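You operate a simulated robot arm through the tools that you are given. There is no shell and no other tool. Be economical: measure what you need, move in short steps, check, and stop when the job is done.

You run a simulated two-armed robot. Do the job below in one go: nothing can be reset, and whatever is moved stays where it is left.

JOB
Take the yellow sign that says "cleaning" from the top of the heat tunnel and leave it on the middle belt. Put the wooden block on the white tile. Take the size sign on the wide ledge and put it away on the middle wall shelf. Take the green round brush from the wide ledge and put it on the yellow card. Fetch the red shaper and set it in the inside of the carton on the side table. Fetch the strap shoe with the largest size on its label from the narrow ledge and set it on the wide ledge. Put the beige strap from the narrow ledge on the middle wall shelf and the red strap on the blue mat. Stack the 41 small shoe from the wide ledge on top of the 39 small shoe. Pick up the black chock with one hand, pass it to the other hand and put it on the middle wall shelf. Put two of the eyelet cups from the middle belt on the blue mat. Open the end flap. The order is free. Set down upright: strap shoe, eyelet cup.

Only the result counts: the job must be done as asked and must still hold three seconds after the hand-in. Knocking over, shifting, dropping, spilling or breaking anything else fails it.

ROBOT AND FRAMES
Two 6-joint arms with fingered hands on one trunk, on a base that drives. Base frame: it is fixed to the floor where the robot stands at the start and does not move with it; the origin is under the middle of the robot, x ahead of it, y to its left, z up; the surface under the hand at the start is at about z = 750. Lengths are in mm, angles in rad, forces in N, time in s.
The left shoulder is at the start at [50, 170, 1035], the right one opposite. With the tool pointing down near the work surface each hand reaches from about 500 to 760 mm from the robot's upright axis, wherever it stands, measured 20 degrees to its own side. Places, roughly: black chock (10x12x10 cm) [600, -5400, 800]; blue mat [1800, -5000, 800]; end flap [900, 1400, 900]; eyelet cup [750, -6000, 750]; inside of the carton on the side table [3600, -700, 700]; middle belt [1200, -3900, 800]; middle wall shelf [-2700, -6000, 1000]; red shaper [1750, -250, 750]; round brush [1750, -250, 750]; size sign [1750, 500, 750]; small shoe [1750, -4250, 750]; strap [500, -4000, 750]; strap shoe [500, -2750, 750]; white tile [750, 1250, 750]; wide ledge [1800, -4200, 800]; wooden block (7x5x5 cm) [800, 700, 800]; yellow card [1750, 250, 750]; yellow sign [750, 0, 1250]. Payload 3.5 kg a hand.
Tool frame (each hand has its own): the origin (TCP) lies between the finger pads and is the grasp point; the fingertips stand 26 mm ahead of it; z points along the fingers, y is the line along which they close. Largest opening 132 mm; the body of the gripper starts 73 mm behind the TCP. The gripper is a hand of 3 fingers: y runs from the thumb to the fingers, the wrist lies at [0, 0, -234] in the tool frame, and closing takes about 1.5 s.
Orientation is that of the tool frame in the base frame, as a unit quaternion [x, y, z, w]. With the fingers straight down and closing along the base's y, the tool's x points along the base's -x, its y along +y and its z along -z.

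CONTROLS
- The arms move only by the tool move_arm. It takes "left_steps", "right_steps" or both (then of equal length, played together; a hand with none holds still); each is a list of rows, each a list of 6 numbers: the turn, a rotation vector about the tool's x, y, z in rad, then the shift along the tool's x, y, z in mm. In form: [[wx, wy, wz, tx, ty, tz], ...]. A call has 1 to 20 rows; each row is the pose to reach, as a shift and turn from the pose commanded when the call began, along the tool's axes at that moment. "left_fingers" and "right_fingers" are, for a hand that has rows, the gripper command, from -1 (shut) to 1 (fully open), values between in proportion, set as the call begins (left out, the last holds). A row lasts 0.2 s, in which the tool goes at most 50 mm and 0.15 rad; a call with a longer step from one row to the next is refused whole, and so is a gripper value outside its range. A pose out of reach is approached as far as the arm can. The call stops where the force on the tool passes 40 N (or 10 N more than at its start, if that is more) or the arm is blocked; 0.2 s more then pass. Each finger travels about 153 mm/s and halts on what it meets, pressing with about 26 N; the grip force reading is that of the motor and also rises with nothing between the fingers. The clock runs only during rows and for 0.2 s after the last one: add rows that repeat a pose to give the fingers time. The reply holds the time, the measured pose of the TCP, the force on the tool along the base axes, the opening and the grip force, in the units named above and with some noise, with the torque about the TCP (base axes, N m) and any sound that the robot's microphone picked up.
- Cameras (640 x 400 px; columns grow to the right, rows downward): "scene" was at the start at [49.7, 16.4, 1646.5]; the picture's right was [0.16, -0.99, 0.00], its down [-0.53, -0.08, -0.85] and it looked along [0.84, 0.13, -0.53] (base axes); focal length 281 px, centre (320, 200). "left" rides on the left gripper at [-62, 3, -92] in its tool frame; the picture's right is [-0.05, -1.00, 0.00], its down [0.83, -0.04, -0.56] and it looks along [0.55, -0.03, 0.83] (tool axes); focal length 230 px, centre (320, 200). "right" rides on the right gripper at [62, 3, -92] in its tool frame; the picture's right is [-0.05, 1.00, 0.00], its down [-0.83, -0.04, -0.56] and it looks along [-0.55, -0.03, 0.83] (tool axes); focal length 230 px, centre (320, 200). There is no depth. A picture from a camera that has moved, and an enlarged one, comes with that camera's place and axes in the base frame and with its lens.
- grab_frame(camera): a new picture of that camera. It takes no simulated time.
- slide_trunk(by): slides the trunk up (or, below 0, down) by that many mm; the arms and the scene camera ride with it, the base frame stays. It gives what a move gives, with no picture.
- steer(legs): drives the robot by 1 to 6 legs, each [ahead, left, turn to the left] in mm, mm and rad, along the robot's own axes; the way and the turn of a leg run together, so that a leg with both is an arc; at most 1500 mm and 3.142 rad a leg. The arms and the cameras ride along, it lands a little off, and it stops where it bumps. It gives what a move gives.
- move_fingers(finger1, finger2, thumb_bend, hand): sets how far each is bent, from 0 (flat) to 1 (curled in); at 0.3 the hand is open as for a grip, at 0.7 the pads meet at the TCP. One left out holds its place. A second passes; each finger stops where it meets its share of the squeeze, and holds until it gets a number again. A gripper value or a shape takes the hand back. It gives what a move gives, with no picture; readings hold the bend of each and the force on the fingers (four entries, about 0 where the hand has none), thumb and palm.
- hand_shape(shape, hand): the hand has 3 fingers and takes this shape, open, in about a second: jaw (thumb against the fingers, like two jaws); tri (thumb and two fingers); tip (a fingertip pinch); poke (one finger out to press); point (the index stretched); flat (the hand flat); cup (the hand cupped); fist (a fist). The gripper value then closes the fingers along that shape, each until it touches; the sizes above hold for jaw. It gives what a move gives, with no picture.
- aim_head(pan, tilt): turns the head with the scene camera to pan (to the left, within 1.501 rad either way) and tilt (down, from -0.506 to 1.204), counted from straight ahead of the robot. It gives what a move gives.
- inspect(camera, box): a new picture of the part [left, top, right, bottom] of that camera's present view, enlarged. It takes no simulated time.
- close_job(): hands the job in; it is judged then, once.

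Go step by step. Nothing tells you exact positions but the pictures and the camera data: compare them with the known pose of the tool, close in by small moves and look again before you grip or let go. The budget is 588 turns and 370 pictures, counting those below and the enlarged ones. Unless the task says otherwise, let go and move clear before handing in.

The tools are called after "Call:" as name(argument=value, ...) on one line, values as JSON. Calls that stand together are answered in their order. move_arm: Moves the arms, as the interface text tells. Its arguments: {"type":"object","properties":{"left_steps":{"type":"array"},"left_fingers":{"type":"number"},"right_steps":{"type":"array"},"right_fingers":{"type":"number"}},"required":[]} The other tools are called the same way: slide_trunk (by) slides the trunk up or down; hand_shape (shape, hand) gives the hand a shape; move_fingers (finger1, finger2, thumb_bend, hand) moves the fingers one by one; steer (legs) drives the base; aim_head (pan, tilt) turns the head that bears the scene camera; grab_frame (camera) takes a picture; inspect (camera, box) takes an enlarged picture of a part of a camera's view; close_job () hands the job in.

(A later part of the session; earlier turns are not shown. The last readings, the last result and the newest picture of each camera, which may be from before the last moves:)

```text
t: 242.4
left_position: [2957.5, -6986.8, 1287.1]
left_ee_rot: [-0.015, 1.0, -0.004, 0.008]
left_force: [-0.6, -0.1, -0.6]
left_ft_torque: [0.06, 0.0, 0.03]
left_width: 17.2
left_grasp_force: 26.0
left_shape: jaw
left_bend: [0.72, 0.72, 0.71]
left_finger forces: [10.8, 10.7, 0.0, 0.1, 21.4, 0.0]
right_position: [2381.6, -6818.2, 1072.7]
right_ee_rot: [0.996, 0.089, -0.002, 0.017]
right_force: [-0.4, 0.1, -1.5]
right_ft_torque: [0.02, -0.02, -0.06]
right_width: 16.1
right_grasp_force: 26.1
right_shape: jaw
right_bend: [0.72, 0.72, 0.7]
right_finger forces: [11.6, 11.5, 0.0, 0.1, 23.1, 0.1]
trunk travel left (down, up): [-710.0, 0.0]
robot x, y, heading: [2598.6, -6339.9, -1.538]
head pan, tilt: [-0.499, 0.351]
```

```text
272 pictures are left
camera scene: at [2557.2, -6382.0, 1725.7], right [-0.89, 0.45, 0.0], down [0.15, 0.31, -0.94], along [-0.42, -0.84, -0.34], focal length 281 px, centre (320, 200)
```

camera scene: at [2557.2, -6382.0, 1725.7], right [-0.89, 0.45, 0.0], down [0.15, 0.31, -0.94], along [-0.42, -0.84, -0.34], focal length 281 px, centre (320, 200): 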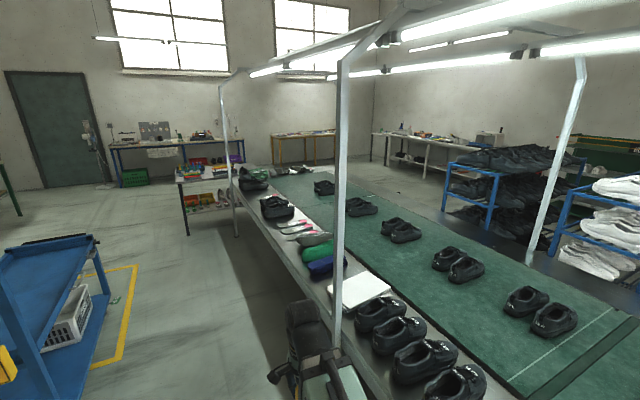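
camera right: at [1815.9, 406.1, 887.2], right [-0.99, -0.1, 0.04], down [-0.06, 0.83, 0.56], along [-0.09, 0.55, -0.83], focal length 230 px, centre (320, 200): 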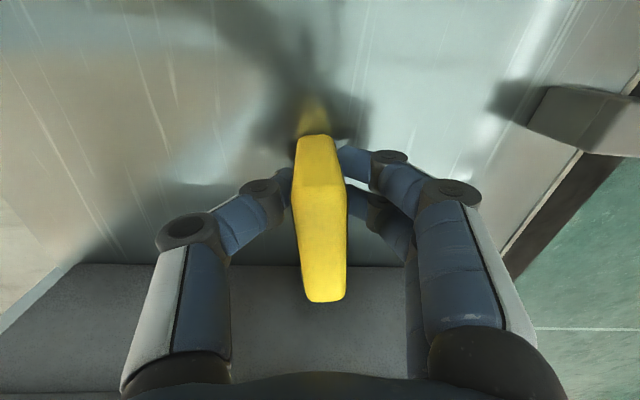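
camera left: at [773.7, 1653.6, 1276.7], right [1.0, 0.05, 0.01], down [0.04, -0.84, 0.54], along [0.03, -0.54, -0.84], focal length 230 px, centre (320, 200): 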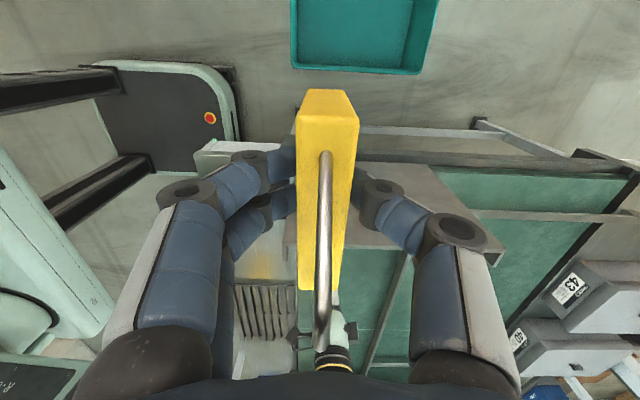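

Call:
steer(legs=[[1250, 0, -0.05], [1250, 0, 0]])

Call:
aim_head(pan=-0.3, tilt=0.35)

Call:
grab_frame(camera="scene")

```text
t: 254.5
left_position: [2886.6, -9481.7, 1287.9]
left_ee_rot: [0.019, 1.0, -0.004, 0.009]
left_force: [-0.3, 0.4, -0.9]
left_ft_torque: [0.02, -0.03, 0.02]
left_width: 17.2
left_grasp_force: 26.2
left_shape: jaw
left_bend: [0.72, 0.72, 0.71]
left_finger forces: [10.8, 10.7, 0.1, 0.0, 21.4, 0.0]
right_position: [2323.3, -9274.9, 1072.3]
right_ee_rot: [0.998, 0.056, -0.003, 0.018]
right_force: [-0.3, -1.0, -1.3]
right_ft_torque: [-0.03, -0.02, 0.01]
right_width: 15.7
right_grasp_force: 25.5
right_shape: jaw
right_bend: [0.72, 0.72, 0.7]
right_finger forces: [11.5, 11.5, 0.0, 0.1, 23.1, 0.0]
trunk travel left (down, up): [-710.0, 0.0]
robot x, y, heading: [2569.3, -8815.7, -1.609]
head pan, tilt: [-0.499, 0.351]
```

```text
t: 255.2
left_position: [2886.7, -9481.8, 1287.5]
left_ee_rot: [0.018, 1.0, -0.005, 0.008]
left_force: [-0.5, 0.3, -0.5]
left_ft_torque: [0.03, -0.03, 0.04]
left_width: 17.4
left_grasp_force: 26.3
left_shape: jaw
left_bend: [0.72, 0.72, 0.71]
left_finger forces: [10.8, 10.7, 0.1, 0.0, 21.5, 0.1]
right_position: [2323.4, -9274.1, 1071.1]
right_ee_rot: [0.998, 0.057, -0.001, 0.017]
right_force: [-0.1, -0.1, -0.7]
right_ft_torque: [0.02, 0.02, -0.01]
right_width: 15.9
right_grasp_force: 25.9
right_shape: jaw
right_bend: [0.72, 0.72, 0.7]
right_finger forces: [11.7, 11.5, 0.1, 0.0, 23.1, 0.1]
trunk travel left (down, up): [-710.0, 0.0]
robot x, y, heading: [2569.7, -8810.6, -1.603]
head pan, tilt: [-0.3, 0.351]
```

```text
271 pictures are left
camera scene: at [2544.0, -8858.6, 1725.8], right [-0.94, 0.33, 0.0], down [0.11, 0.32, -0.94], along [-0.31, -0.89, -0.34], focal length 281 px, centre (320, 200)
```

scene: 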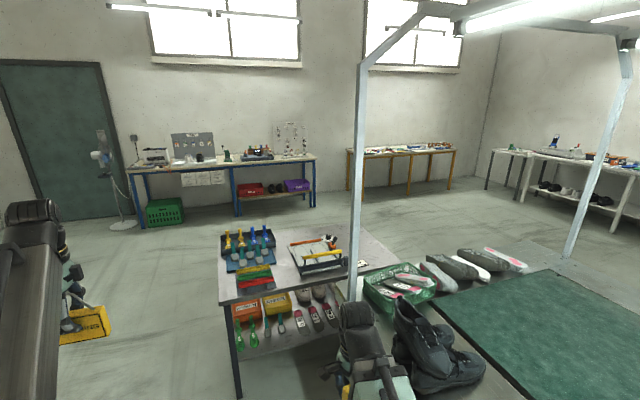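

South end is free: passage at y≈−11700 around the small table. Proceed stepwise.

Call:
steer(legs=[[0, 660, 0.035], [1450, 0, 0], [1400, 0, 0]])

Call:
aim_head(pan=-1.2, tilt=0.35)

Call:
grab_frame(camera="scene")

```text
t: 257.7
left_position: [3274.1, -9488.3, 1288.3]
left_ee_rot: [0.01, 1.0, -0.003, 0.011]
left_force: [-0.5, -0.6, -0.8]
left_ft_torque: [-0.02, -0.08, 0.01]
left_width: 17.3
left_grasp_force: 26.0
left_shape: jaw
left_bend: [0.72, 0.72, 0.71]
left_finger forces: [10.8, 10.6, 0.0, 0.1, 21.5, 0.1]
right_position: [2708.4, -9289.8, 1071.6]
right_ee_rot: [0.998, 0.064, -0.001, 0.018]
right_force: [-0.9, 0.1, -1.5]
right_ft_torque: [0.0, -0.05, 0.02]
right_width: 15.8
right_grasp_force: 25.5
right_shape: jaw
right_bend: [0.72, 0.72, 0.7]
right_finger forces: [11.5, 11.5, 0.1, 0.1, 23.2, 0.1]
trunk travel left (down, up): [-710.0, 0.0]
robot x, y, heading: [2950.0, -8823.5, -1.585]
head pan, tilt: [-0.3, 0.351]
stopped in leg 1: the robot was blocked; the commanded pose is now the measured one
```

```text
t: 258.9
left_position: [3278.4, -9486.8, 1287.6]
left_ee_rot: [0.01, 1.0, -0.003, 0.009]
left_force: [0.6, -0.2, -0.3]
left_ft_torque: [-0.02, 0.02, -0.01]
left_width: 17.2
left_grasp_force: 25.9
left_shape: jaw
left_bend: [0.72, 0.72, 0.71]
left_finger forces: [10.7, 10.7, 0.1, 0.0, 21.5, 0.0]
right_position: [2710.0, -9288.8, 1072.9]
right_ee_rot: [0.998, 0.064, -0.003, 0.018]
right_force: [0.5, -0.4, -1.2]
right_ft_torque: [-0.03, -0.03, 0.01]
right_width: 15.7
right_grasp_force: 25.9
right_shape: jaw
right_bend: [0.72, 0.72, 0.7]
right_finger forces: [11.6, 11.6, 0.1, 0.1, 23.3, 0.1]
trunk travel left (down, up): [-710.0, 0.0]
robot x, y, heading: [2951.4, -8819.4, -1.593]
head pan, tilt: [-1.201, 0.351]
```

```text
270 pictures are left
camera scene: at [2866.0, -8813.7, 1725.8], right [-0.34, 0.94, 0.0], down [0.32, 0.12, -0.94], along [-0.88, -0.32, -0.34], focal length 281 px, centre (320, 200)
```

scene: 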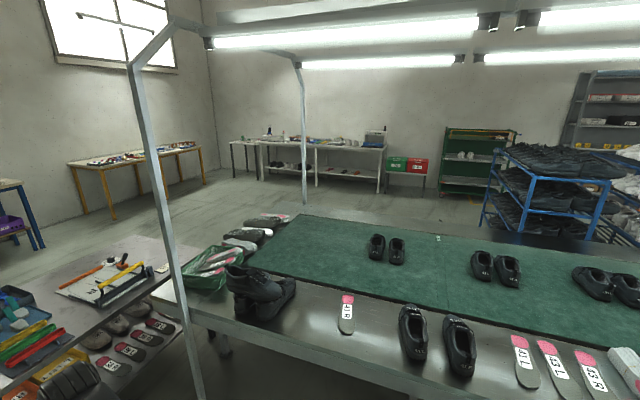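

Call:
aim_head(pan=1.2, tilt=0.7)

Call:
grab_frame(camera="scene")

```text
t: 261.1
left_position: [3276.6, -9487.6, 1287.4]
left_ee_rot: [0.01, 1.0, -0.004, 0.01]
left_force: [-1.1, -0.5, -0.3]
left_ft_torque: [-0.02, 0.02, 0.06]
left_width: 17.1
left_grasp_force: 26.1
left_shape: jaw
left_bend: [0.72, 0.72, 0.71]
left_finger forces: [10.7, 10.6, 0.0, 0.0, 21.4, 0.0]
right_position: [2710.2, -9289.5, 1073.4]
right_ee_rot: [0.998, 0.065, -0.002, 0.018]
right_force: [-0.6, -0.9, -0.8]
right_ft_torque: [-0.01, -0.02, 0.02]
right_width: 15.4
right_grasp_force: 26.0
right_shape: jaw
right_bend: [0.72, 0.72, 0.7]
right_finger forces: [11.5, 11.6, 0.0, 0.1, 23.1, 0.1]
trunk travel left (down, up): [-710.0, 0.0]
robot x, y, heading: [2955.1, -8825.6, -1.595]
head pan, tilt: [1.201, 0.7]
```

```text
269 pictures are left
camera scene: at [3031.8, -8813.8, 1694.4], right [-0.38, -0.93, 0.0], down [-0.6, 0.24, -0.77], along [0.71, -0.29, -0.64], focal length 281 px, centre (320, 200)
```

scene: 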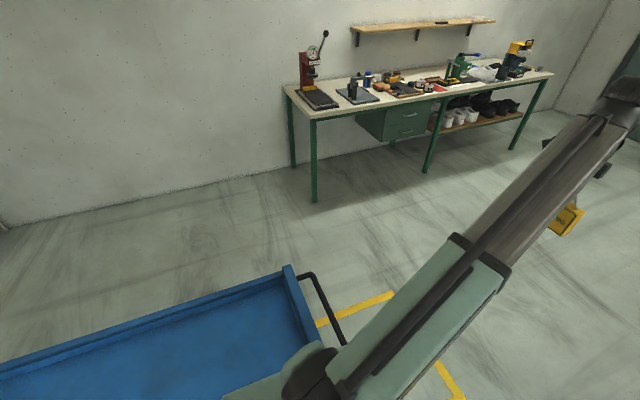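

Call:
steer(legs=[[0, -90, 0.025], [560, 0, 0], [0, 380, 0], [1150, 0, 0], [1150, 0, 0]])

Call:
aim_head(pan=-1.2, tilt=0.35)

Call:
grab_frame(camera="scene")

```text
t: 278.0
left_position: [3612.9, -12342.1, 1286.9]
left_ee_rot: [-0.009, 1.0, -0.004, 0.01]
left_force: [-0.3, 0.2, -0.7]
left_ft_torque: [0.02, 0.0, -0.01]
left_width: 16.9
left_grasp_force: 25.8
left_shape: jaw
left_bend: [0.72, 0.72, 0.71]
left_finger forces: [10.8, 10.5, 0.1, 0.0, 21.4, 0.0]
right_position: [3039.3, -12165.2, 1072.5]
right_ee_rot: [0.996, 0.084, -0.002, 0.017]
right_force: [0.8, 0.0, -0.7]
right_ft_torque: [0.04, -0.01, -0.03]
right_width: 15.9
right_grasp_force: 26.5
right_shape: jaw
right_bend: [0.72, 0.72, 0.7]
right_finger forces: [11.5, 11.7, 0.0, 0.1, 23.3, 0.0]
trunk travel left (down, up): [-710.0, 0.0]
robot x, y, heading: [3265.5, -11690.7, -1.555]
head pan, tilt: [1.201, 0.7]
```

```text
t: 280.2
left_position: [3613.9, -12343.0, 1287.1]
left_ee_rot: [-0.009, 1.0, -0.004, 0.01]
left_force: [0.1, 0.1, -0.8]
left_ft_torque: [-0.03, -0.02, 0.03]
left_width: 17.4
left_grasp_force: 25.6
left_shape: jaw
left_bend: [0.72, 0.72, 0.71]
left_finger forces: [10.8, 10.7, 0.0, 0.1, 21.5, 0.1]
right_position: [3039.3, -12163.8, 1072.4]
right_ee_rot: [0.996, 0.083, -0.003, 0.018]
right_force: [0.3, -0.2, -1.5]
right_ft_torque: [0.02, -0.03, 0.0]
right_width: 15.8
right_grasp_force: 25.8
right_shape: jaw
right_bend: [0.72, 0.72, 0.7]
right_finger forces: [11.6, 11.6, 0.0, 0.1, 23.2, 0.0]
trunk travel left (down, up): [-710.0, 0.0]
robot x, y, heading: [3264.4, -11688.4, -1.558]
head pan, tilt: [-1.201, 0.351]
```

```text
268 pictures are left
camera scene: at [3177.6, -11683.6, 1725.7], right [-0.38, 0.93, 0.0], down [0.32, 0.13, -0.94], along [-0.87, -0.36, -0.34], focal length 281 px, centre (320, 200)
```

scene: 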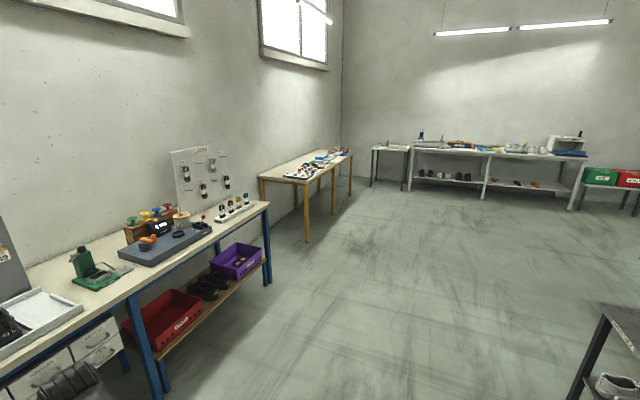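

Call:
steer(legs=[[0, 0, -1.575], [1300, 0, 0], [1300, 0, 0]])

Call:
aim_head(pan=-0.6, tilt=0.35)

Call:
grab_frame(camera="scene")

```text
t: 296.8
left_position: [-12.5, -11973.2, 1286.7]
left_ee_rot: [0.712, 0.702, -0.009, 0.004]
left_force: [-0.1, -0.7, -0.5]
left_ft_torque: [-0.01, 0.0, -0.01]
left_width: 17.5
left_grasp_force: 26.2
left_shape: jaw
left_bend: [0.72, 0.72, 0.71]
left_finger forces: [10.9, 10.7, 0.0, 0.1, 21.5, 0.1]
right_position: [182.8, -11406.2, 1071.7]
right_ee_rot: [0.752, -0.659, -0.014, 0.012]
right_force: [-0.6, 0.3, -0.3]
right_ft_torque: [0.0, 0.0, -0.04]
right_width: 15.4
right_grasp_force: 26.0
right_shape: jaw
right_bend: [0.72, 0.72, 0.7]
right_finger forces: [11.5, 11.3, 0.1, 0.1, 22.9, 0.0]
trunk travel left (down, up): [-710.0, 0.0]
robot x, y, heading: [652.4, -11644.8, 3.126]
head pan, tilt: [-1.201, 0.351]
```

```text
t: 297.8
left_position: [-13.0, -11974.8, 1287.6]
left_ee_rot: [0.713, 0.701, -0.009, 0.004]
left_force: [-0.6, -1.2, -1.2]
left_ft_torque: [-0.06, 0.03, -0.03]
left_width: 17.4
left_grasp_force: 25.8
left_shape: jaw
left_bend: [0.72, 0.72, 0.71]
left_finger forces: [10.8, 10.7, 0.0, 0.0, 21.7, 0.1]
right_position: [182.8, -11406.5, 1074.0]
right_ee_rot: [0.752, -0.659, -0.014, 0.011]
right_force: [-0.6, -0.7, 0.1]
right_ft_torque: [0.0, -0.02, 0.01]
right_width: 15.6
right_grasp_force: 26.0
right_shape: jaw
right_bend: [0.72, 0.72, 0.7]
right_finger forces: [11.5, 11.4, 0.0, 0.0, 22.9, 0.0]
trunk travel left (down, up): [-710.0, 0.0]
robot x, y, heading: [651.7, -11646.9, 3.129]
head pan, tilt: [-0.6, 0.351]
```

```text
267 pictures are left
camera scene: at [614.7, -11589.8, 1725.8], right [0.58, 0.82, 0.0], down [0.28, -0.2, -0.94], along [-0.77, 0.54, -0.34], focal length 281 px, centre (320, 200)
```

scene: 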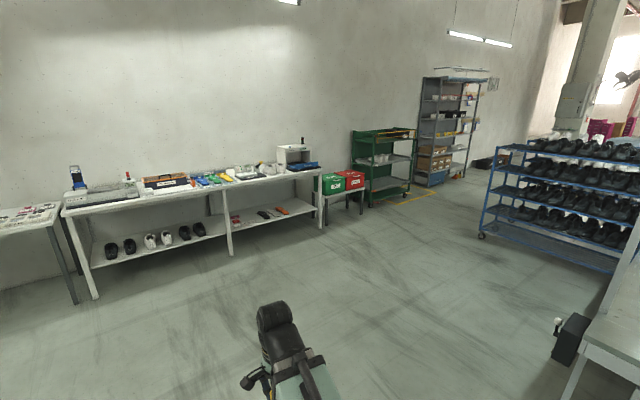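

Passage west of the blue shoe rack at x≈−1500. Go there and turn north.

Call:
steer(legs=[[1000, 0, 0], [950, 0, 0], [0, 0, -1.555], [0, 180, 0], [1400, 0, 0]])

Call:
aim_head(pan=0.0, tilt=0.3)

Call:
grab_frame(camera="scene")

```text
t: 319.1
left_position: [-1888.2, -9611.9, 1286.6]
left_ee_rot: [1.0, 0.011, -0.009, -0.003]
left_force: [0.5, -0.1, -0.7]
left_ft_torque: [0.0, 0.03, 0.0]
left_width: 17.3
left_grasp_force: 26.2
left_shape: jaw
left_bend: [0.72, 0.72, 0.71]
left_finger forces: [10.9, 10.7, 0.1, 0.1, 21.6, 0.0]
right_position: [-1312.4, -9785.8, 1072.9]
right_ee_rot: [-0.086, 0.996, 0.017, 0.002]
right_force: [1.1, -0.4, -0.7]
right_ft_torque: [-0.02, 0.03, -0.01]
right_width: 15.7
right_grasp_force: 26.3
right_shape: jaw
right_bend: [0.72, 0.72, 0.7]
right_finger forces: [11.3, 11.2, 0.1, 0.0, 22.7, 0.0]
trunk travel left (down, up): [-710.0, 0.0]
robot x, y, heading: [-1537.8, -10262.8, 1.589]
head pan, tilt: [-0.6, 0.351]
```

```text
t: 320.1
left_position: [-1886.6, -9611.9, 1287.1]
left_ee_rot: [1.0, 0.01, -0.01, -0.004]
left_force: [0.4, -0.4, 0.1]
left_ft_torque: [0.01, 0.0, -0.02]
left_width: 17.2
left_grasp_force: 26.0
left_shape: jaw
left_bend: [0.72, 0.72, 0.71]
left_finger forces: [10.8, 10.8, 0.0, 0.1, 21.6, 0.0]
right_position: [-1313.0, -9786.6, 1071.6]
right_ee_rot: [-0.085, 0.996, 0.018, 0.002]
right_force: [-0.1, -0.2, -1.6]
right_ft_torque: [-0.02, 0.01, 0.01]
right_width: 15.5
right_grasp_force: 25.8
right_shape: jaw
right_bend: [0.72, 0.72, 0.7]
right_finger forces: [11.4, 11.3, 0.1, 0.0, 22.7, 0.1]
trunk travel left (down, up): [-710.0, 0.0]
robot x, y, heading: [-1535.6, -10263.4, 1.592]
head pan, tilt: [0.0, 0.3]
```

```text
266 pictures are left
camera scene: at [-1534.4, -10206.1, 1730.5], right [1.0, 0.02, 0.0], down [0.01, -0.3, -0.96], along [-0.02, 0.95, -0.3], focal length 281 px, centre (320, 200)
```

scene: 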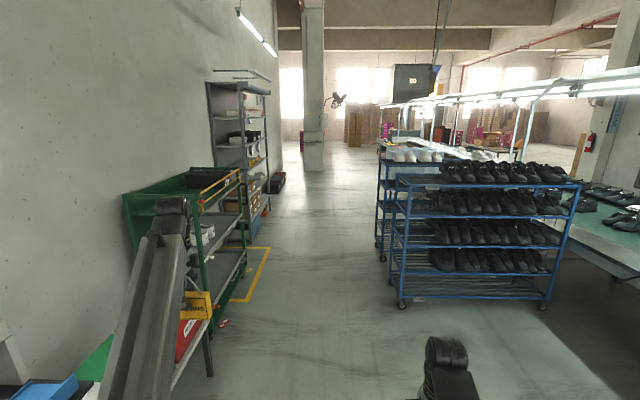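

Call:
steer(legs=[[1400, 0, -0.035], [1400, 0, 0], [900, 0, 0]])

Call:
aim_head(pan=0.9, tilt=0.25)

Call:
grab_frame(camera="scene")

Call:
aim_head(pan=-0.7, tilt=0.35)

Call:
grab_frame(camera="scene")

```text
t: 337.9
left_position: [-1808.3, -5928.1, 1287.9]
left_ee_rot: [1.0, -0.015, -0.01, -0.003]
left_force: [0.3, 1.1, -0.9]
left_ft_torque: [0.03, 0.02, -0.04]
left_width: 17.3
left_grasp_force: 26.0
left_shape: jaw
left_bend: [0.72, 0.72, 0.71]
left_finger forces: [10.9, 10.8, 0.0, 0.0, 21.6, 0.1]
right_position: [-1242.9, -6130.4, 1071.6]
right_ee_rot: [-0.061, 0.998, 0.017, 0.002]
right_force: [0.9, 0.1, -0.2]
right_ft_torque: [-0.03, 0.01, -0.03]
right_width: 15.8
right_grasp_force: 26.6
right_shape: jaw
right_bend: [0.72, 0.72, 0.7]
right_finger forces: [11.4, 11.5, 0.0, 0.1, 22.7, 0.0]
trunk travel left (down, up): [-710.0, 0.0]
robot x, y, heading: [-1485.2, -6595.7, 1.543]
head pan, tilt: [0.0, 0.3]
```

```text
t: 339.1
left_position: [-1808.1, -5928.1, 1286.9]
left_ee_rot: [1.0, -0.015, -0.01, -0.003]
left_force: [-0.4, -0.8, -0.3]
left_ft_torque: [-0.01, 0.01, -0.02]
left_width: 17.1
left_grasp_force: 25.9
left_shape: jaw
left_bend: [0.72, 0.72, 0.71]
left_finger forces: [10.8, 10.8, 0.1, 0.0, 21.6, 0.0]
right_position: [-1241.7, -6130.4, 1073.0]
right_ee_rot: [-0.06, 0.998, 0.019, 0.002]
right_force: [-0.5, 0.0, -0.5]
right_ft_torque: [0.01, 0.03, -0.04]
right_width: 15.5
right_grasp_force: 26.3
right_shape: jaw
right_bend: [0.72, 0.72, 0.7]
right_finger forces: [11.4, 11.4, 0.0, 0.0, 22.6, 0.0]
trunk travel left (down, up): [-710.0, 0.0]
robot x, y, heading: [-1491.9, -6594.1, 1.545]
head pan, tilt: [0.901, 0.25]
```

```text
265 pictures are left
camera scene: at [-1558.9, -6571.8, 1735.2], right [0.64, 0.77, 0.0], down [0.19, -0.16, -0.97], along [-0.74, 0.62, -0.25], focal length 281 px, centre (320, 200)
```

scene: 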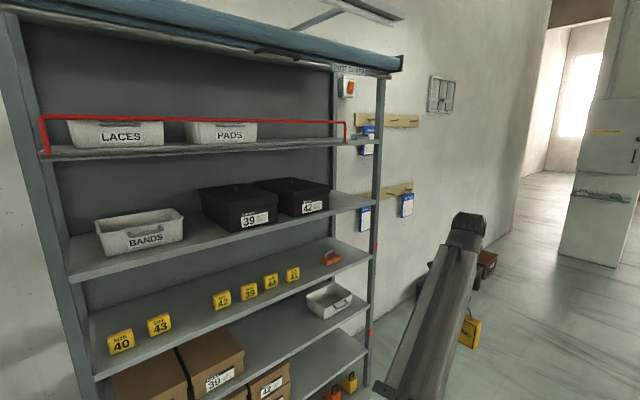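

```text
t: 340.7
left_position: [-1808.0, -5928.4, 1286.8]
left_ee_rot: [1.0, -0.014, -0.01, -0.003]
left_force: [0.1, -0.1, -1.1]
left_ft_torque: [0.01, -0.01, 0.01]
left_width: 17.2
left_grasp_force: 26.3
left_shape: jaw
left_bend: [0.72, 0.72, 0.71]
left_finger forces: [10.8, 10.8, 0.1, 0.0, 21.5, 0.0]
right_position: [-1243.4, -6130.6, 1071.6]
right_ee_rot: [-0.06, 0.998, 0.019, 0.002]
right_force: [0.2, -1.0, -2.0]
right_ft_torque: [0.01, 0.02, 0.02]
right_width: 15.5
right_grasp_force: 26.1
right_shape: jaw
right_bend: [0.72, 0.72, 0.7]
right_finger forces: [11.4, 11.3, 0.0, 0.1, 22.6, 0.0]
trunk travel left (down, up): [-710.0, 0.0]
robot x, y, heading: [-1486.9, -6593.2, 1.54]
head pan, tilt: [-0.7, 0.351]
```

```text
264 pictures are left
camera scene: at [-1425.5, -6562.3, 1725.8], right [0.75, -0.66, 0.0], down [-0.23, -0.26, -0.94], along [0.62, 0.7, -0.34], focal length 281 px, centre (320, 200)
```

scene: 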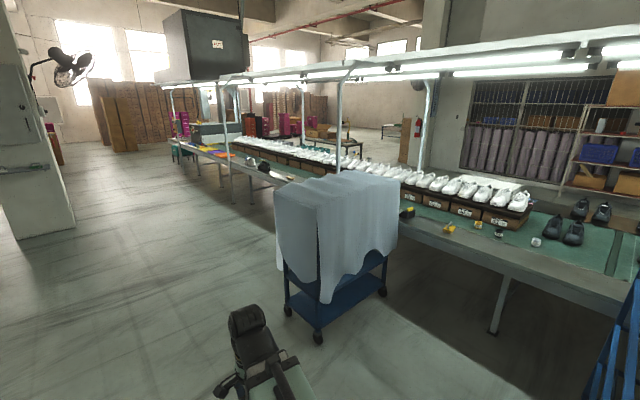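

The shelf with yellow size signs (z≈1000) is the middle wall shelf, x from −2527 to ≈−2850. Signs need to go in horizontally, so I first deliver the cleaning sign. Drive north to y≈−4000 and face the line.

Call:
steer(legs=[[1300, 0, 0.025], [1300, 0, 0], [0, 0, -1.565], [700, 0, 0]])

Call:
aim_head(pan=0.0, tilt=0.5)

Call:
grab_frame(camera="scene")

```text
t: 360.8
left_position: [-52.9, -3722.5, 1286.6]
left_ee_rot: [-0.684, 0.73, 0.004, 0.01]
left_force: [0.6, 0.6, -1.0]
left_ft_torque: [0.03, -0.03, 0.02]
left_width: 17.0
left_grasp_force: 26.0
left_shape: jaw
left_bend: [0.72, 0.72, 0.71]
left_finger forces: [10.9, 10.8, 0.1, 0.0, 21.6, 0.0]
right_position: [-276.3, -4279.3, 1072.7]
right_ee_rot: [0.677, 0.736, 0.01, 0.014]
right_force: [0.1, -0.6, -0.6]
right_ft_torque: [0.0, 0.01, -0.04]
right_width: 15.2
right_grasp_force: 25.6
right_shape: jaw
right_bend: [0.72, 0.72, 0.7]
right_finger forces: [11.3, 11.2, 0.0, 0.1, 22.6, 0.1]
trunk travel left (down, up): [-710.0, 0.0]
robot x, y, heading: [-730.5, -4018.1, -0.064]
head pan, tilt: [-0.7, 0.351]
```

```text
t: 361.8
left_position: [-53.7, -3722.5, 1286.1]
left_ee_rot: [-0.683, 0.73, 0.005, 0.009]
left_force: [-0.5, 0.1, -0.1]
left_ft_torque: [0.0, 0.05, -0.02]
left_width: 17.3
left_grasp_force: 26.2
left_shape: jaw
left_bend: [0.72, 0.72, 0.71]
left_finger forces: [10.9, 10.7, 0.0, 0.0, 21.7, 0.1]
right_position: [-276.8, -4280.7, 1072.7]
right_ee_rot: [0.677, 0.736, 0.01, 0.015]
right_force: [0.2, -0.3, -0.6]
right_ft_torque: [0.02, 0.01, 0.05]
right_width: 15.3
right_grasp_force: 26.1
right_shape: jaw
right_bend: [0.72, 0.72, 0.7]
right_finger forces: [11.5, 11.2, 0.1, 0.0, 22.5, 0.1]
trunk travel left (down, up): [-710.0, 0.0]
robot x, y, heading: [-729.1, -4018.8, -0.066]
head pan, tilt: [0.0, 0.499]
```

```text
263 pictures are left
camera scene: at [-678.7, -4019.4, 1712.1], right [-0.06, -1.0, 0.0], down [-0.48, 0.03, -0.88], along [0.88, -0.06, -0.48], focal length 281 px, centre (320, 200)
```

scene: 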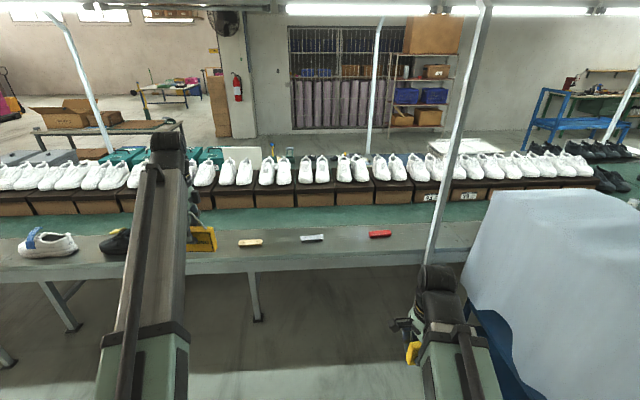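

Straps (beige, white, red) and strap shoes are on the narrow ledge; belt strip at x≈730–967 is free. Approach with the cleaning sign.

Call:
steer(legs=[[0, -60, 0.065], [850, 0, 0]])

Call:
slide_trunk(by=-80)

Call:
aim_head(pan=0.2, tilt=0.8)

Call:
grab_frame(camera="scene")

Call:
grab_frame(camera="left")

```text
t: 367.0
left_position: [787.1, -3726.0, 1286.4]
left_ee_rot: [0.712, -0.702, -0.004, -0.009]
left_force: [0.5, -0.1, -0.7]
left_ft_torque: [0.01, 0.03, 0.02]
left_width: 17.5
left_grasp_force: 25.6
left_shape: jaw
left_bend: [0.72, 0.72, 0.71]
left_finger forces: [10.9, 10.8, 0.0, 0.1, 21.6, 0.1]
right_position: [604.8, -4299.1, 1071.1]
right_ee_rot: [0.647, 0.762, 0.011, 0.015]
right_force: [0.2, -0.2, -0.4]
right_ft_torque: [0.04, -0.04, 0.03]
right_width: 15.5
right_grasp_force: 26.1
right_shape: jaw
right_bend: [0.72, 0.72, 0.7]
right_finger forces: [11.3, 11.2, 0.1, 0.0, 22.5, 0.0]
trunk travel left (down, up): [-710.0, 0.0]
robot x, y, heading: [129.9, -4073.9, 0.008]
head pan, tilt: [0.0, 0.499]
```

```text
t: 368.2
left_position: [786.6, -3726.2, 1208.6]
left_ee_rot: [0.712, -0.702, -0.004, -0.01]
left_force: [0.5, 0.5, -0.4]
left_ft_torque: [-0.04, 0.0, -0.02]
left_width: 16.8
left_grasp_force: 25.6
left_shape: jaw
left_bend: [0.72, 0.72, 0.71]
left_finger forces: [10.9, 10.8, 0.0, 0.0, 21.7, 0.0]
right_position: [605.6, -4300.4, 992.7]
right_ee_rot: [0.648, 0.761, 0.011, 0.014]
right_force: [-0.4, 0.2, -0.7]
right_ft_torque: [0.04, -0.01, 0.0]
right_width: 15.4
right_grasp_force: 26.0
right_shape: jaw
right_bend: [0.72, 0.72, 0.7]
right_finger forces: [11.5, 11.2, 0.0, 0.0, 22.6, 0.0]
trunk travel left (down, up): [-630.0, 80.0]
robot x, y, heading: [136.7, -4072.4, 0.01]
head pan, tilt: [0.0, 0.499]
```

```text
t: 369.0
left_position: [785.4, -3726.7, 1207.8]
left_ee_rot: [0.712, -0.703, -0.004, -0.01]
left_force: [0.3, -1.1, -0.8]
left_ft_torque: [0.0, -0.01, -0.01]
left_width: 17.3
left_grasp_force: 26.5
left_shape: jaw
left_bend: [0.72, 0.72, 0.71]
left_finger forces: [10.8, 10.8, 0.0, 0.0, 21.6, 0.0]
right_position: [606.3, -4298.9, 992.6]
right_ee_rot: [0.648, 0.761, 0.011, 0.014]
right_force: [0.3, -0.5, -0.9]
right_ft_torque: [0.03, -0.03, 0.04]
right_width: 15.3
right_grasp_force: 25.8
right_shape: jaw
right_bend: [0.72, 0.72, 0.7]
right_finger forces: [11.4, 11.2, 0.1, 0.0, 22.5, 0.0]
trunk travel left (down, up): [-630.0, 80.0]
robot x, y, heading: [135.8, -4072.6, 0.011]
head pan, tilt: [0.201, 0.799]
```

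```text
262 pictures are left
camera scene: at [173.5, -4054.1, 1606.2], right [0.21, -0.98, 0.0], down [-0.7, -0.15, -0.7], along [0.68, 0.15, -0.72], focal length 281 px, centre (320, 200)
```

scene: 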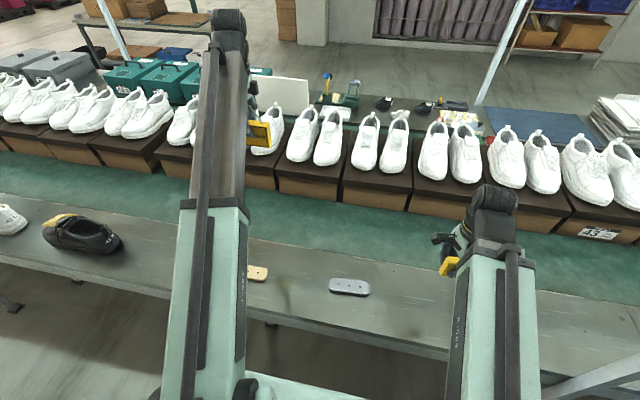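

```text
261 pictures are left
camera left: at [781.4, -3666.3, 1299.7], right [1.0, 0.06, 0.01], down [0.05, -0.84, 0.54], along [0.04, -0.54, -0.84], focal length 230 px, centre (320, 200)
```

left: 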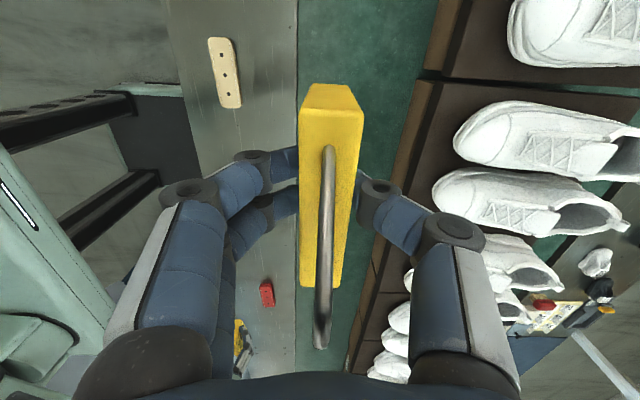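

Call:
move_arm(left_steps=[[0, 0, 0, 40, -14, 20], [0, 0, 0, 80, -27, 40], [0, 0, 0, 120, -40, 60], [0, 0, 0, 160, -50, 80], [0, 0, 0, 174, -54, 120], [0, 0, 0, 174, -54, 165], [0, 0, 0, 174, -54, 210], [0, 0, 0, 174, -54, 255], [0, 0, 0, 174, -54, 300]])

Call:
grab_frame(camera="left")

```text
t: 371.0
left_position: [842.8, -3844.0, 903.0]
left_ee_rot: [-0.692, 0.722, -0.004, 0.004]
left_force: [-0.4, 0.9, -0.2]
left_ft_torque: [-0.03, 0.02, 0.02]
left_width: 17.4
left_grasp_force: 25.5
left_shape: jaw
left_bend: [0.72, 0.72, 0.71]
left_finger forces: [10.8, 11.0, 0.1, 0.0, 21.7, 0.0]
left hand out of reach, approached as far as the arm can: row 3, 4, 5, 6, 7, 8, 9
right_position: [606.4, -4299.5, 991.7]
right_ee_rot: [0.648, 0.762, 0.011, 0.014]
right_force: [0.8, -0.8, -1.8]
right_ft_torque: [0.04, 0.04, 0.01]
right_width: 15.4
right_grasp_force: 26.1
right_shape: jaw
right_bend: [0.72, 0.72, 0.7]
right_finger forces: [11.4, 11.2, 0.0, 0.1, 22.6, 0.1]
trunk travel left (down, up): [-630.0, 80.0]
robot x, y, heading: [134.4, -4072.9, 0.011]
head pan, tilt: [0.201, 0.799]
```

```text
260 pictures are left
camera left: at [841.0, -3781.7, 994.3], right [1.0, 0.01, 0.01], down [0.0, -0.83, 0.56], along [0.01, -0.56, -0.83], focal length 230 px, centre (320, 200)
```

left: 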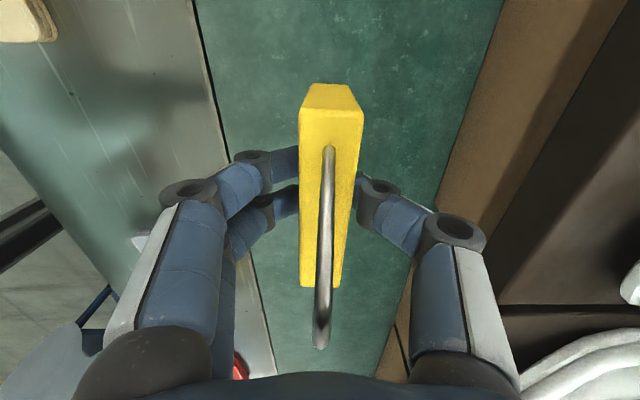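

Call:
move_arm(left_steps=[[0, 0, 0, 0, 0, 40], [0, 0, 0, 0, 0, 75]])

Call:
move_arm(left_steps=[[0, 0, 0, 0, 0, 3], [0, 0, 0, 0, 0, 6], [0, 0, 0, 0, 0, 9], [0, 0, 0, 0, 0, 12], [0, 0, 0, 0, 0, 15], [0, 0, 0, 0, 0, 18], [0, 0, 0, 0, 0, 21], [0, 0, 0, 0, 0, 24]])

Call:
grab_frame(camera="left")

```text
t: 371.6
left_position: [843.7, -3843.7, 830.0]
left_ee_rot: [-0.693, 0.721, -0.005, 0.003]
left_force: [0.2, 0.8, -0.9]
left_ft_torque: [0.02, 0.0, -0.01]
left_width: 17.4
left_grasp_force: 26.6
left_shape: jaw
left_bend: [0.72, 0.72, 0.71]
left_finger forces: [11.0, 10.9, 0.0, 0.0, 21.7, 0.0]
right_position: [605.3, -4300.4, 992.6]
right_ee_rot: [0.648, 0.762, 0.011, 0.013]
right_force: [-0.2, 0.4, -0.5]
right_ft_torque: [0.02, 0.01, -0.03]
right_width: 15.4
right_grasp_force: 25.7
right_shape: jaw
right_bend: [0.72, 0.72, 0.7]
right_finger forces: [11.3, 11.1, 0.0, 0.0, 22.6, 0.0]
trunk travel left (down, up): [-630.0, 80.0]
robot x, y, heading: [133.7, -4070.5, 0.012]
head pan, tilt: [0.201, 0.799]
```

```text
t: 373.4
left_position: [843.2, -3842.6, 810.5]
left_ee_rot: [-0.692, 0.721, -0.006, 0.006]
left_force: [3.9, 0.4, 32.2]
left_ft_torque: [0.02, -0.22, -0.01]
left_width: 20.3
left_grasp_force: 25.5
left_shape: jaw
left_bend: [0.74, 0.74, 0.71]
left_finger forces: [13.9, 13.6, 0.0, 0.0, 31.4, 0.0]
right_position: [604.8, -4300.1, 994.0]
right_ee_rot: [0.648, 0.762, 0.012, 0.015]
right_force: [0.1, -1.1, -0.7]
right_ft_torque: [0.01, 0.03, -0.01]
right_width: 15.7
right_grasp_force: 26.1
right_shape: jaw
right_bend: [0.72, 0.72, 0.7]
right_finger forces: [11.4, 11.2, 0.0, 0.0, 22.5, 0.1]
trunk travel left (down, up): [-630.0, 80.0]
robot x, y, heading: [130.4, -4073.3, 0.016]
head pan, tilt: [0.201, 0.799]
```

```text
259 pictures are left
camera left: at [840.4, -3779.9, 900.9], right [1.0, 0.01, 0.02], down [0.0, -0.83, 0.56], along [0.02, -0.56, -0.83], focal length 230 px, centre (320, 200)
```

left: 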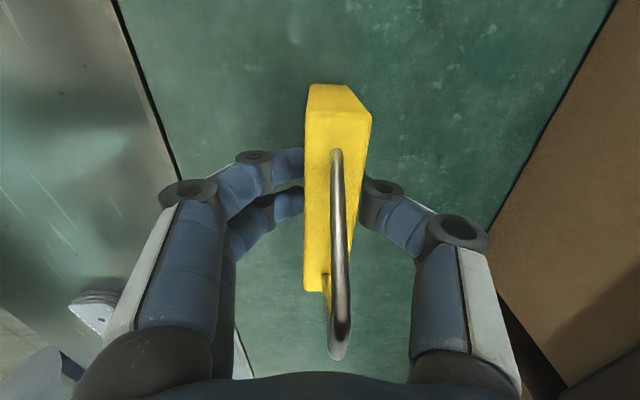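

Call:
move_arm(left_steps=[[0, 0, 0, 0, 0, -2], [0, 0, 0, 0, 0, -2]])

Call:
move_arm(left_steps=[[0, 0, 0, 0, 0, 0], [0, 0, 0, 0, 0, 0], [0, 0, 0, 0, 0, 0], [0, 0, 0, 0, 0, 0], [0, 0, 0, 0, 0, 0]], left_fingers=0.6)

Call:
grab_frame(camera="left")

```text
t: 374.0
left_position: [842.0, -3841.8, 809.9]
left_ee_rot: [-0.691, 0.722, -0.005, 0.005]
left_force: [7.1, 1.5, 29.2]
left_ft_torque: [0.04, -0.35, 0.02]
left_width: 20.4
left_grasp_force: 26.3
left_shape: jaw
left_bend: [0.74, 0.74, 0.71]
left_finger forces: [12.5, 12.3, 0.0, 0.0, 31.8, 0.1]
right_position: [604.2, -4300.8, 993.5]
right_ee_rot: [0.648, 0.761, 0.012, 0.014]
right_force: [-0.2, 0.2, -0.8]
right_ft_torque: [0.05, -0.01, -0.01]
right_width: 15.4
right_grasp_force: 25.7
right_shape: jaw
right_bend: [0.72, 0.72, 0.7]
right_finger forces: [11.4, 11.2, 0.0, 0.0, 22.6, 0.0]
trunk travel left (down, up): [-630.0, 80.0]
robot x, y, heading: [133.8, -4071.4, 0.013]
head pan, tilt: [0.201, 0.799]
```

```text
t: 375.2
left_position: [842.5, -3841.4, 807.3]
left_ee_rot: [-0.693, 0.721, -0.005, 0.003]
left_force: [-0.2, -0.3, 0.1]
left_ft_torque: [0.04, -0.03, -0.04]
left_width: 105.5
left_grasp_force: 0.1
left_shape: jaw
left_bend: [0.59, 0.59, 0.56]
left_finger forces: [0.1, 0.1, 0.0, 0.0, 0.0, 0.1]
right_position: [605.9, -4298.9, 992.9]
right_ee_rot: [0.649, 0.761, 0.011, 0.014]
right_force: [0.8, -1.1, -1.0]
right_ft_torque: [0.03, 0.01, 0.0]
right_width: 15.3
right_grasp_force: 25.9
right_shape: jaw
right_bend: [0.72, 0.72, 0.7]
right_finger forces: [11.4, 11.1, 0.1, 0.1, 22.6, 0.1]
trunk travel left (down, up): [-630.0, 80.0]
robot x, y, heading: [133.3, -4072.5, 0.015]
head pan, tilt: [0.201, 0.799]
```

```text
258 pictures are left
camera left: at [840.7, -3779.7, 898.3], right [1.0, 0.01, 0.01], down [0.0, -0.83, 0.56], along [0.01, -0.56, -0.83], focal length 230 px, centre (320, 200)
```

left: 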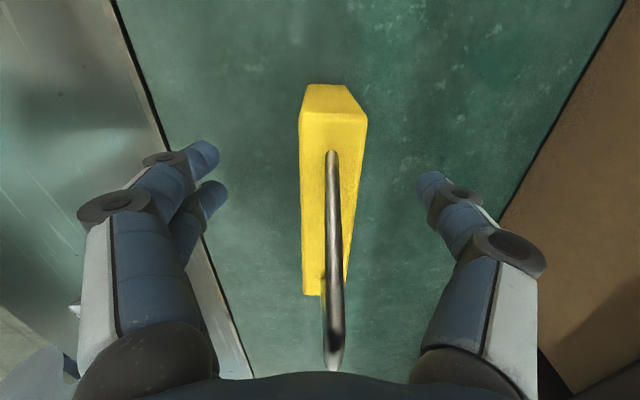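

Sign stands on the belt. Rise straight up.

Call:
move_arm(left_steps=[[0, 0, 0, 0, 0, -30], [0, 0, 0, 0, 0, -70], [0, 0, 0, 0, 0, -115], [0, 0, 0, 0, 0, -160], [0, 0, 0, 0, 0, -205]], left_fingers=1)

Call:
grab_frame(camera="left")

Call:
grab_frame(camera="right")

```text
t: 376.4
left_position: [841.4, -3843.4, 1011.8]
left_ee_rot: [-0.692, 0.721, -0.004, 0.004]
left_force: [0.1, -0.2, 0.5]
left_ft_torque: [-0.01, 0.01, -0.02]
left_width: 132.2
left_grasp_force: 0.1
left_shape: jaw
left_bend: [0.3, 0.3, 0.3]
left_finger forces: [0.0, 0.0, 0.0, 0.0, 0.0, 0.0]
right_position: [607.1, -4299.6, 992.6]
right_ee_rot: [0.648, 0.761, 0.012, 0.014]
right_force: [0.3, 0.2, -0.6]
right_ft_torque: [0.01, 0.02, 0.02]
right_width: 15.3
right_grasp_force: 25.6
right_shape: jaw
right_bend: [0.72, 0.72, 0.7]
right_finger forces: [11.4, 11.3, 0.1, 0.0, 22.6, 0.0]
trunk travel left (down, up): [-630.0, 80.0]
robot x, y, heading: [131.1, -4072.4, 0.013]
head pan, tilt: [0.201, 0.799]
```

```text
257 pictures are left
camera left: at [839.4, -3781.6, 1103.5], right [1.0, 0.01, 0.01], down [0.0, -0.83, 0.56], along [0.01, -0.56, -0.83], focal length 230 px, centre (320, 200)
```

left: 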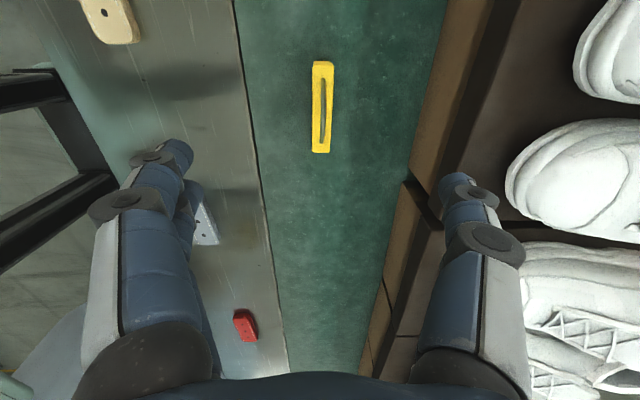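

```text
256 pictures are left
camera right: at [595.7, -4238.5, 1086.4], right [0.99, 0.11, 0.04], down [0.07, -0.83, 0.56], along [0.09, -0.55, -0.83], focal length 230 px, centre (320, 200)
```

right: 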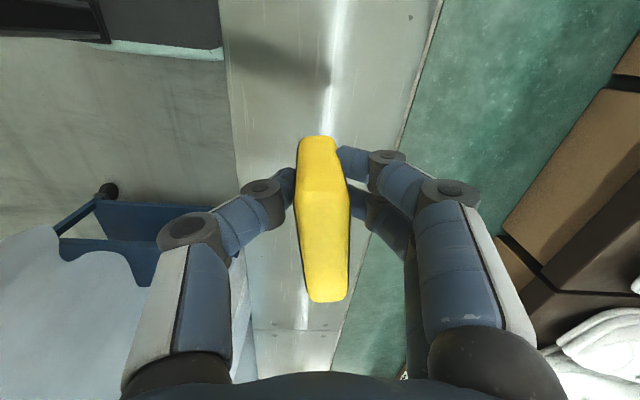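

Cleaning sign done. Now the left hand goes for the beige strap at about [593,−3720].

Call:
move_arm(left_steps=[[0, 0, 0, -18, 42, 0], [0, 0, 0, -36, 84, 0], [0, 0, 0, -54, 126, 0], [0, 0, 0, -72, 168, 0], [0, 0, 0, -90, 210, 0], [0, 0, 0, -108, 252, 0], [0, 0, 0, -113, 252, 45], [0, 0, 0, -113, 252, 90]])

Call:
grab_frame(camera="left")

```text
t: 378.2
left_position: [592.1, -3718.5, 923.7]
left_ee_rot: [-0.693, 0.721, -0.003, 0.003]
left_force: [0.0, 1.1, -0.4]
left_ft_torque: [0.02, -0.02, 0.01]
left_width: 132.1
left_grasp_force: 0.1
left_shape: jaw
left_bend: [0.3, 0.3, 0.3]
left_finger forces: [0.0, 0.0, 0.0, 0.0, 0.1, 0.1]
right_position: [605.9, -4299.8, 992.8]
right_ee_rot: [0.648, 0.761, 0.011, 0.014]
right_force: [0.2, 0.4, -0.2]
right_ft_torque: [0.03, 0.03, 0.0]
right_width: 15.3
right_grasp_force: 26.1
right_shape: jaw
right_bend: [0.72, 0.72, 0.7]
right_finger forces: [11.4, 11.2, 0.1, 0.0, 22.6, 0.1]
trunk travel left (down, up): [-630.0, 80.0]
robot x, y, heading: [133.7, -4070.5, 0.01]
head pan, tilt: [0.201, 0.799]
```

```text
255 pictures are left
camera left: at [590.6, -3656.8, 1013.2], right [1.0, 0.01, 0.01], down [0.0, -0.83, 0.56], along [0.01, -0.56, -0.83], focal length 230 px, centre (320, 200)
```

left: 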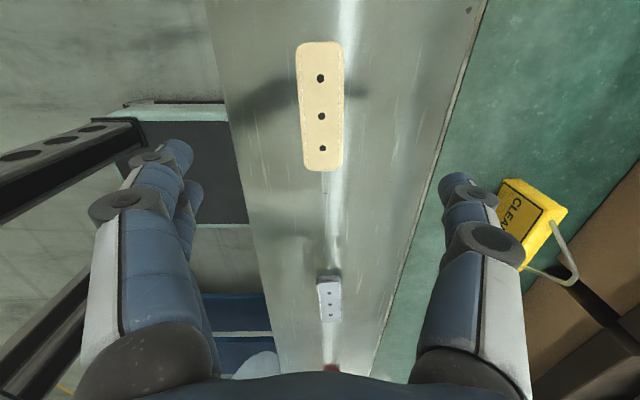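

Call:
move_arm(left_steps=[[0, 0, 0, 0, -3, 45], [0, 0, 0, 0, -3, 90], [0, 0, 0, 0, -3, 130], [0, 0, 0, 0, -3, 138], [0, 0, 0, 0, -3, 142], [0, 0, 0, 0, -3, 146], [0, 0, 0, 0, -3, 150], [0, 0, 0, 0, -3, 154]])

Call:
grab_frame(camera="left")

```text
t: 379.8
left_position: [600.2, -3719.9, 773.4]
left_ee_rot: [-0.691, 0.723, -0.006, 0.007]
left_force: [3.1, -3.0, 21.1]
left_ft_torque: [-0.03, 1.36, 0.22]
left_width: 132.1
left_grasp_force: 0.0
left_shape: jaw
left_bend: [0.29, 0.29, 0.3]
left_finger forces: [9.6, 10.4, 0.1, 0.0, 1.9, 0.0]
right_position: [605.5, -4300.7, 992.1]
right_ee_rot: [0.648, 0.761, 0.012, 0.015]
right_force: [1.2, 1.2, -1.6]
right_ft_torque: [-0.03, 0.02, -0.01]
right_width: 15.4
right_grasp_force: 25.2
right_shape: jaw
right_bend: [0.72, 0.72, 0.7]
right_finger forces: [11.4, 11.1, 0.0, 0.0, 22.6, 0.1]
trunk travel left (down, up): [-630.0, 80.0]
robot x, y, heading: [134.7, -4068.1, 0.013]
head pan, tilt: [0.201, 0.799]
stopped in row 8 (left hand): the force on the tool passed its limit at 46 N (the readings are from after the stop); the commanded pose is now the measured one
```

```text
254 pictures are left
camera left: at [598.2, -3656.8, 864.8], right [1.0, 0.01, 0.02], down [0.0, -0.83, 0.55], along [0.02, -0.55, -0.83], focal length 230 px, centre (320, 200)
```

left: 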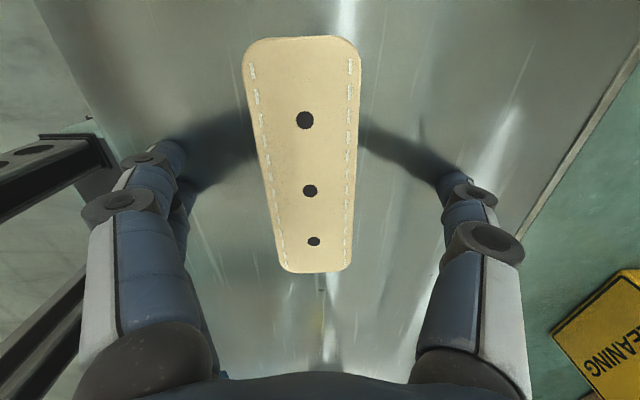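

Call:
move_arm(left_steps=[[0, 0, 0, 0, 4, -1], [0, 0, 0, 0, 4, -1], [0, 0, 0, 0, 4, -1], [0, 0, 0, 0, 4, -1], [0, 0, 0, 0, 4, -1], [0, 0, 0, 0, 4, -1], [0, 0, 0, 0, 4, -1]], left_fingers=-1)

Call:
move_arm(left_steps=[[0, 0, 0, 0, 0, -10], [0, 0, 0, 0, 0, -30], [0, 0, 0, 0, 0, -60]])

Call:
grab_frame(camera="left")

```text
t: 380.3
left_position: [596.8, -3717.9, 777.1]
left_ee_rot: [-0.692, 0.722, -0.005, 0.007]
left_force: [-8.1, -2.7, 28.8]
left_ft_torque: [-0.07, 0.82, 0.08]
left_width: 44.8
left_grasp_force: 25.9
left_shape: jaw
left_bend: [0.75, 0.75, 0.73]
left_finger forces: [24.4, 22.6, 0.0, 0.1, 22.3, 0.0]
right_position: [605.1, -4298.3, 992.6]
right_ee_rot: [0.647, 0.762, 0.012, 0.015]
right_force: [-0.2, 0.3, -1.8]
right_ft_torque: [0.0, 0.0, -0.01]
right_width: 15.5
right_grasp_force: 26.1
right_shape: jaw
right_bend: [0.72, 0.72, 0.7]
right_finger forces: [11.4, 11.3, 0.1, 0.0, 22.7, 0.1]
trunk travel left (down, up): [-630.0, 80.0]
robot x, y, heading: [132.5, -4072.7, 0.014]
head pan, tilt: [0.201, 0.799]
stopped in row 2 (left hand): the force on the tool passed its limit at 48 N (the readings are from after the stop); the commanded pose is now the measured one
```

```text
t: 381.1
left_position: [595.3, -3717.4, 833.9]
left_ee_rot: [-0.691, 0.722, -0.005, 0.008]
left_force: [0.3, 1.2, 0.4]
left_ft_torque: [-0.04, 0.01, -0.03]
left_width: 43.0
left_grasp_force: 25.8
left_shape: jaw
left_bend: [0.74, 0.74, 0.72]
left_finger forces: [12.2, 11.6, 0.1, 0.0, 23.7, 0.1]
right_position: [605.6, -4299.3, 992.3]
right_ee_rot: [0.648, 0.762, 0.012, 0.014]
right_force: [-0.7, -0.4, -1.3]
right_ft_torque: [0.04, 0.03, 0.01]
right_width: 15.3
right_grasp_force: 26.3
right_shape: jaw
right_bend: [0.72, 0.72, 0.7]
right_finger forces: [11.4, 11.2, 0.0, 0.0, 22.6, 0.1]
trunk travel left (down, up): [-630.0, 80.0]
robot x, y, heading: [135.4, -4074.9, 0.008]
head pan, tilt: [0.201, 0.799]
```

```text
253 pictures are left
camera left: at [593.3, -3655.2, 926.0], right [1.0, 0.01, 0.02], down [0.0, -0.83, 0.55], along [0.02, -0.55, -0.83], focal length 230 px, centre (320, 200)
```

left: 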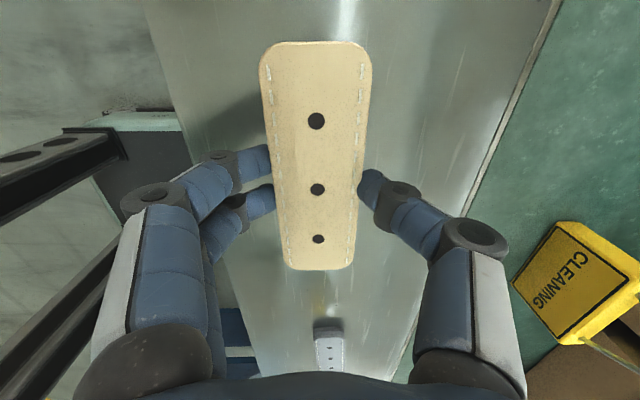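

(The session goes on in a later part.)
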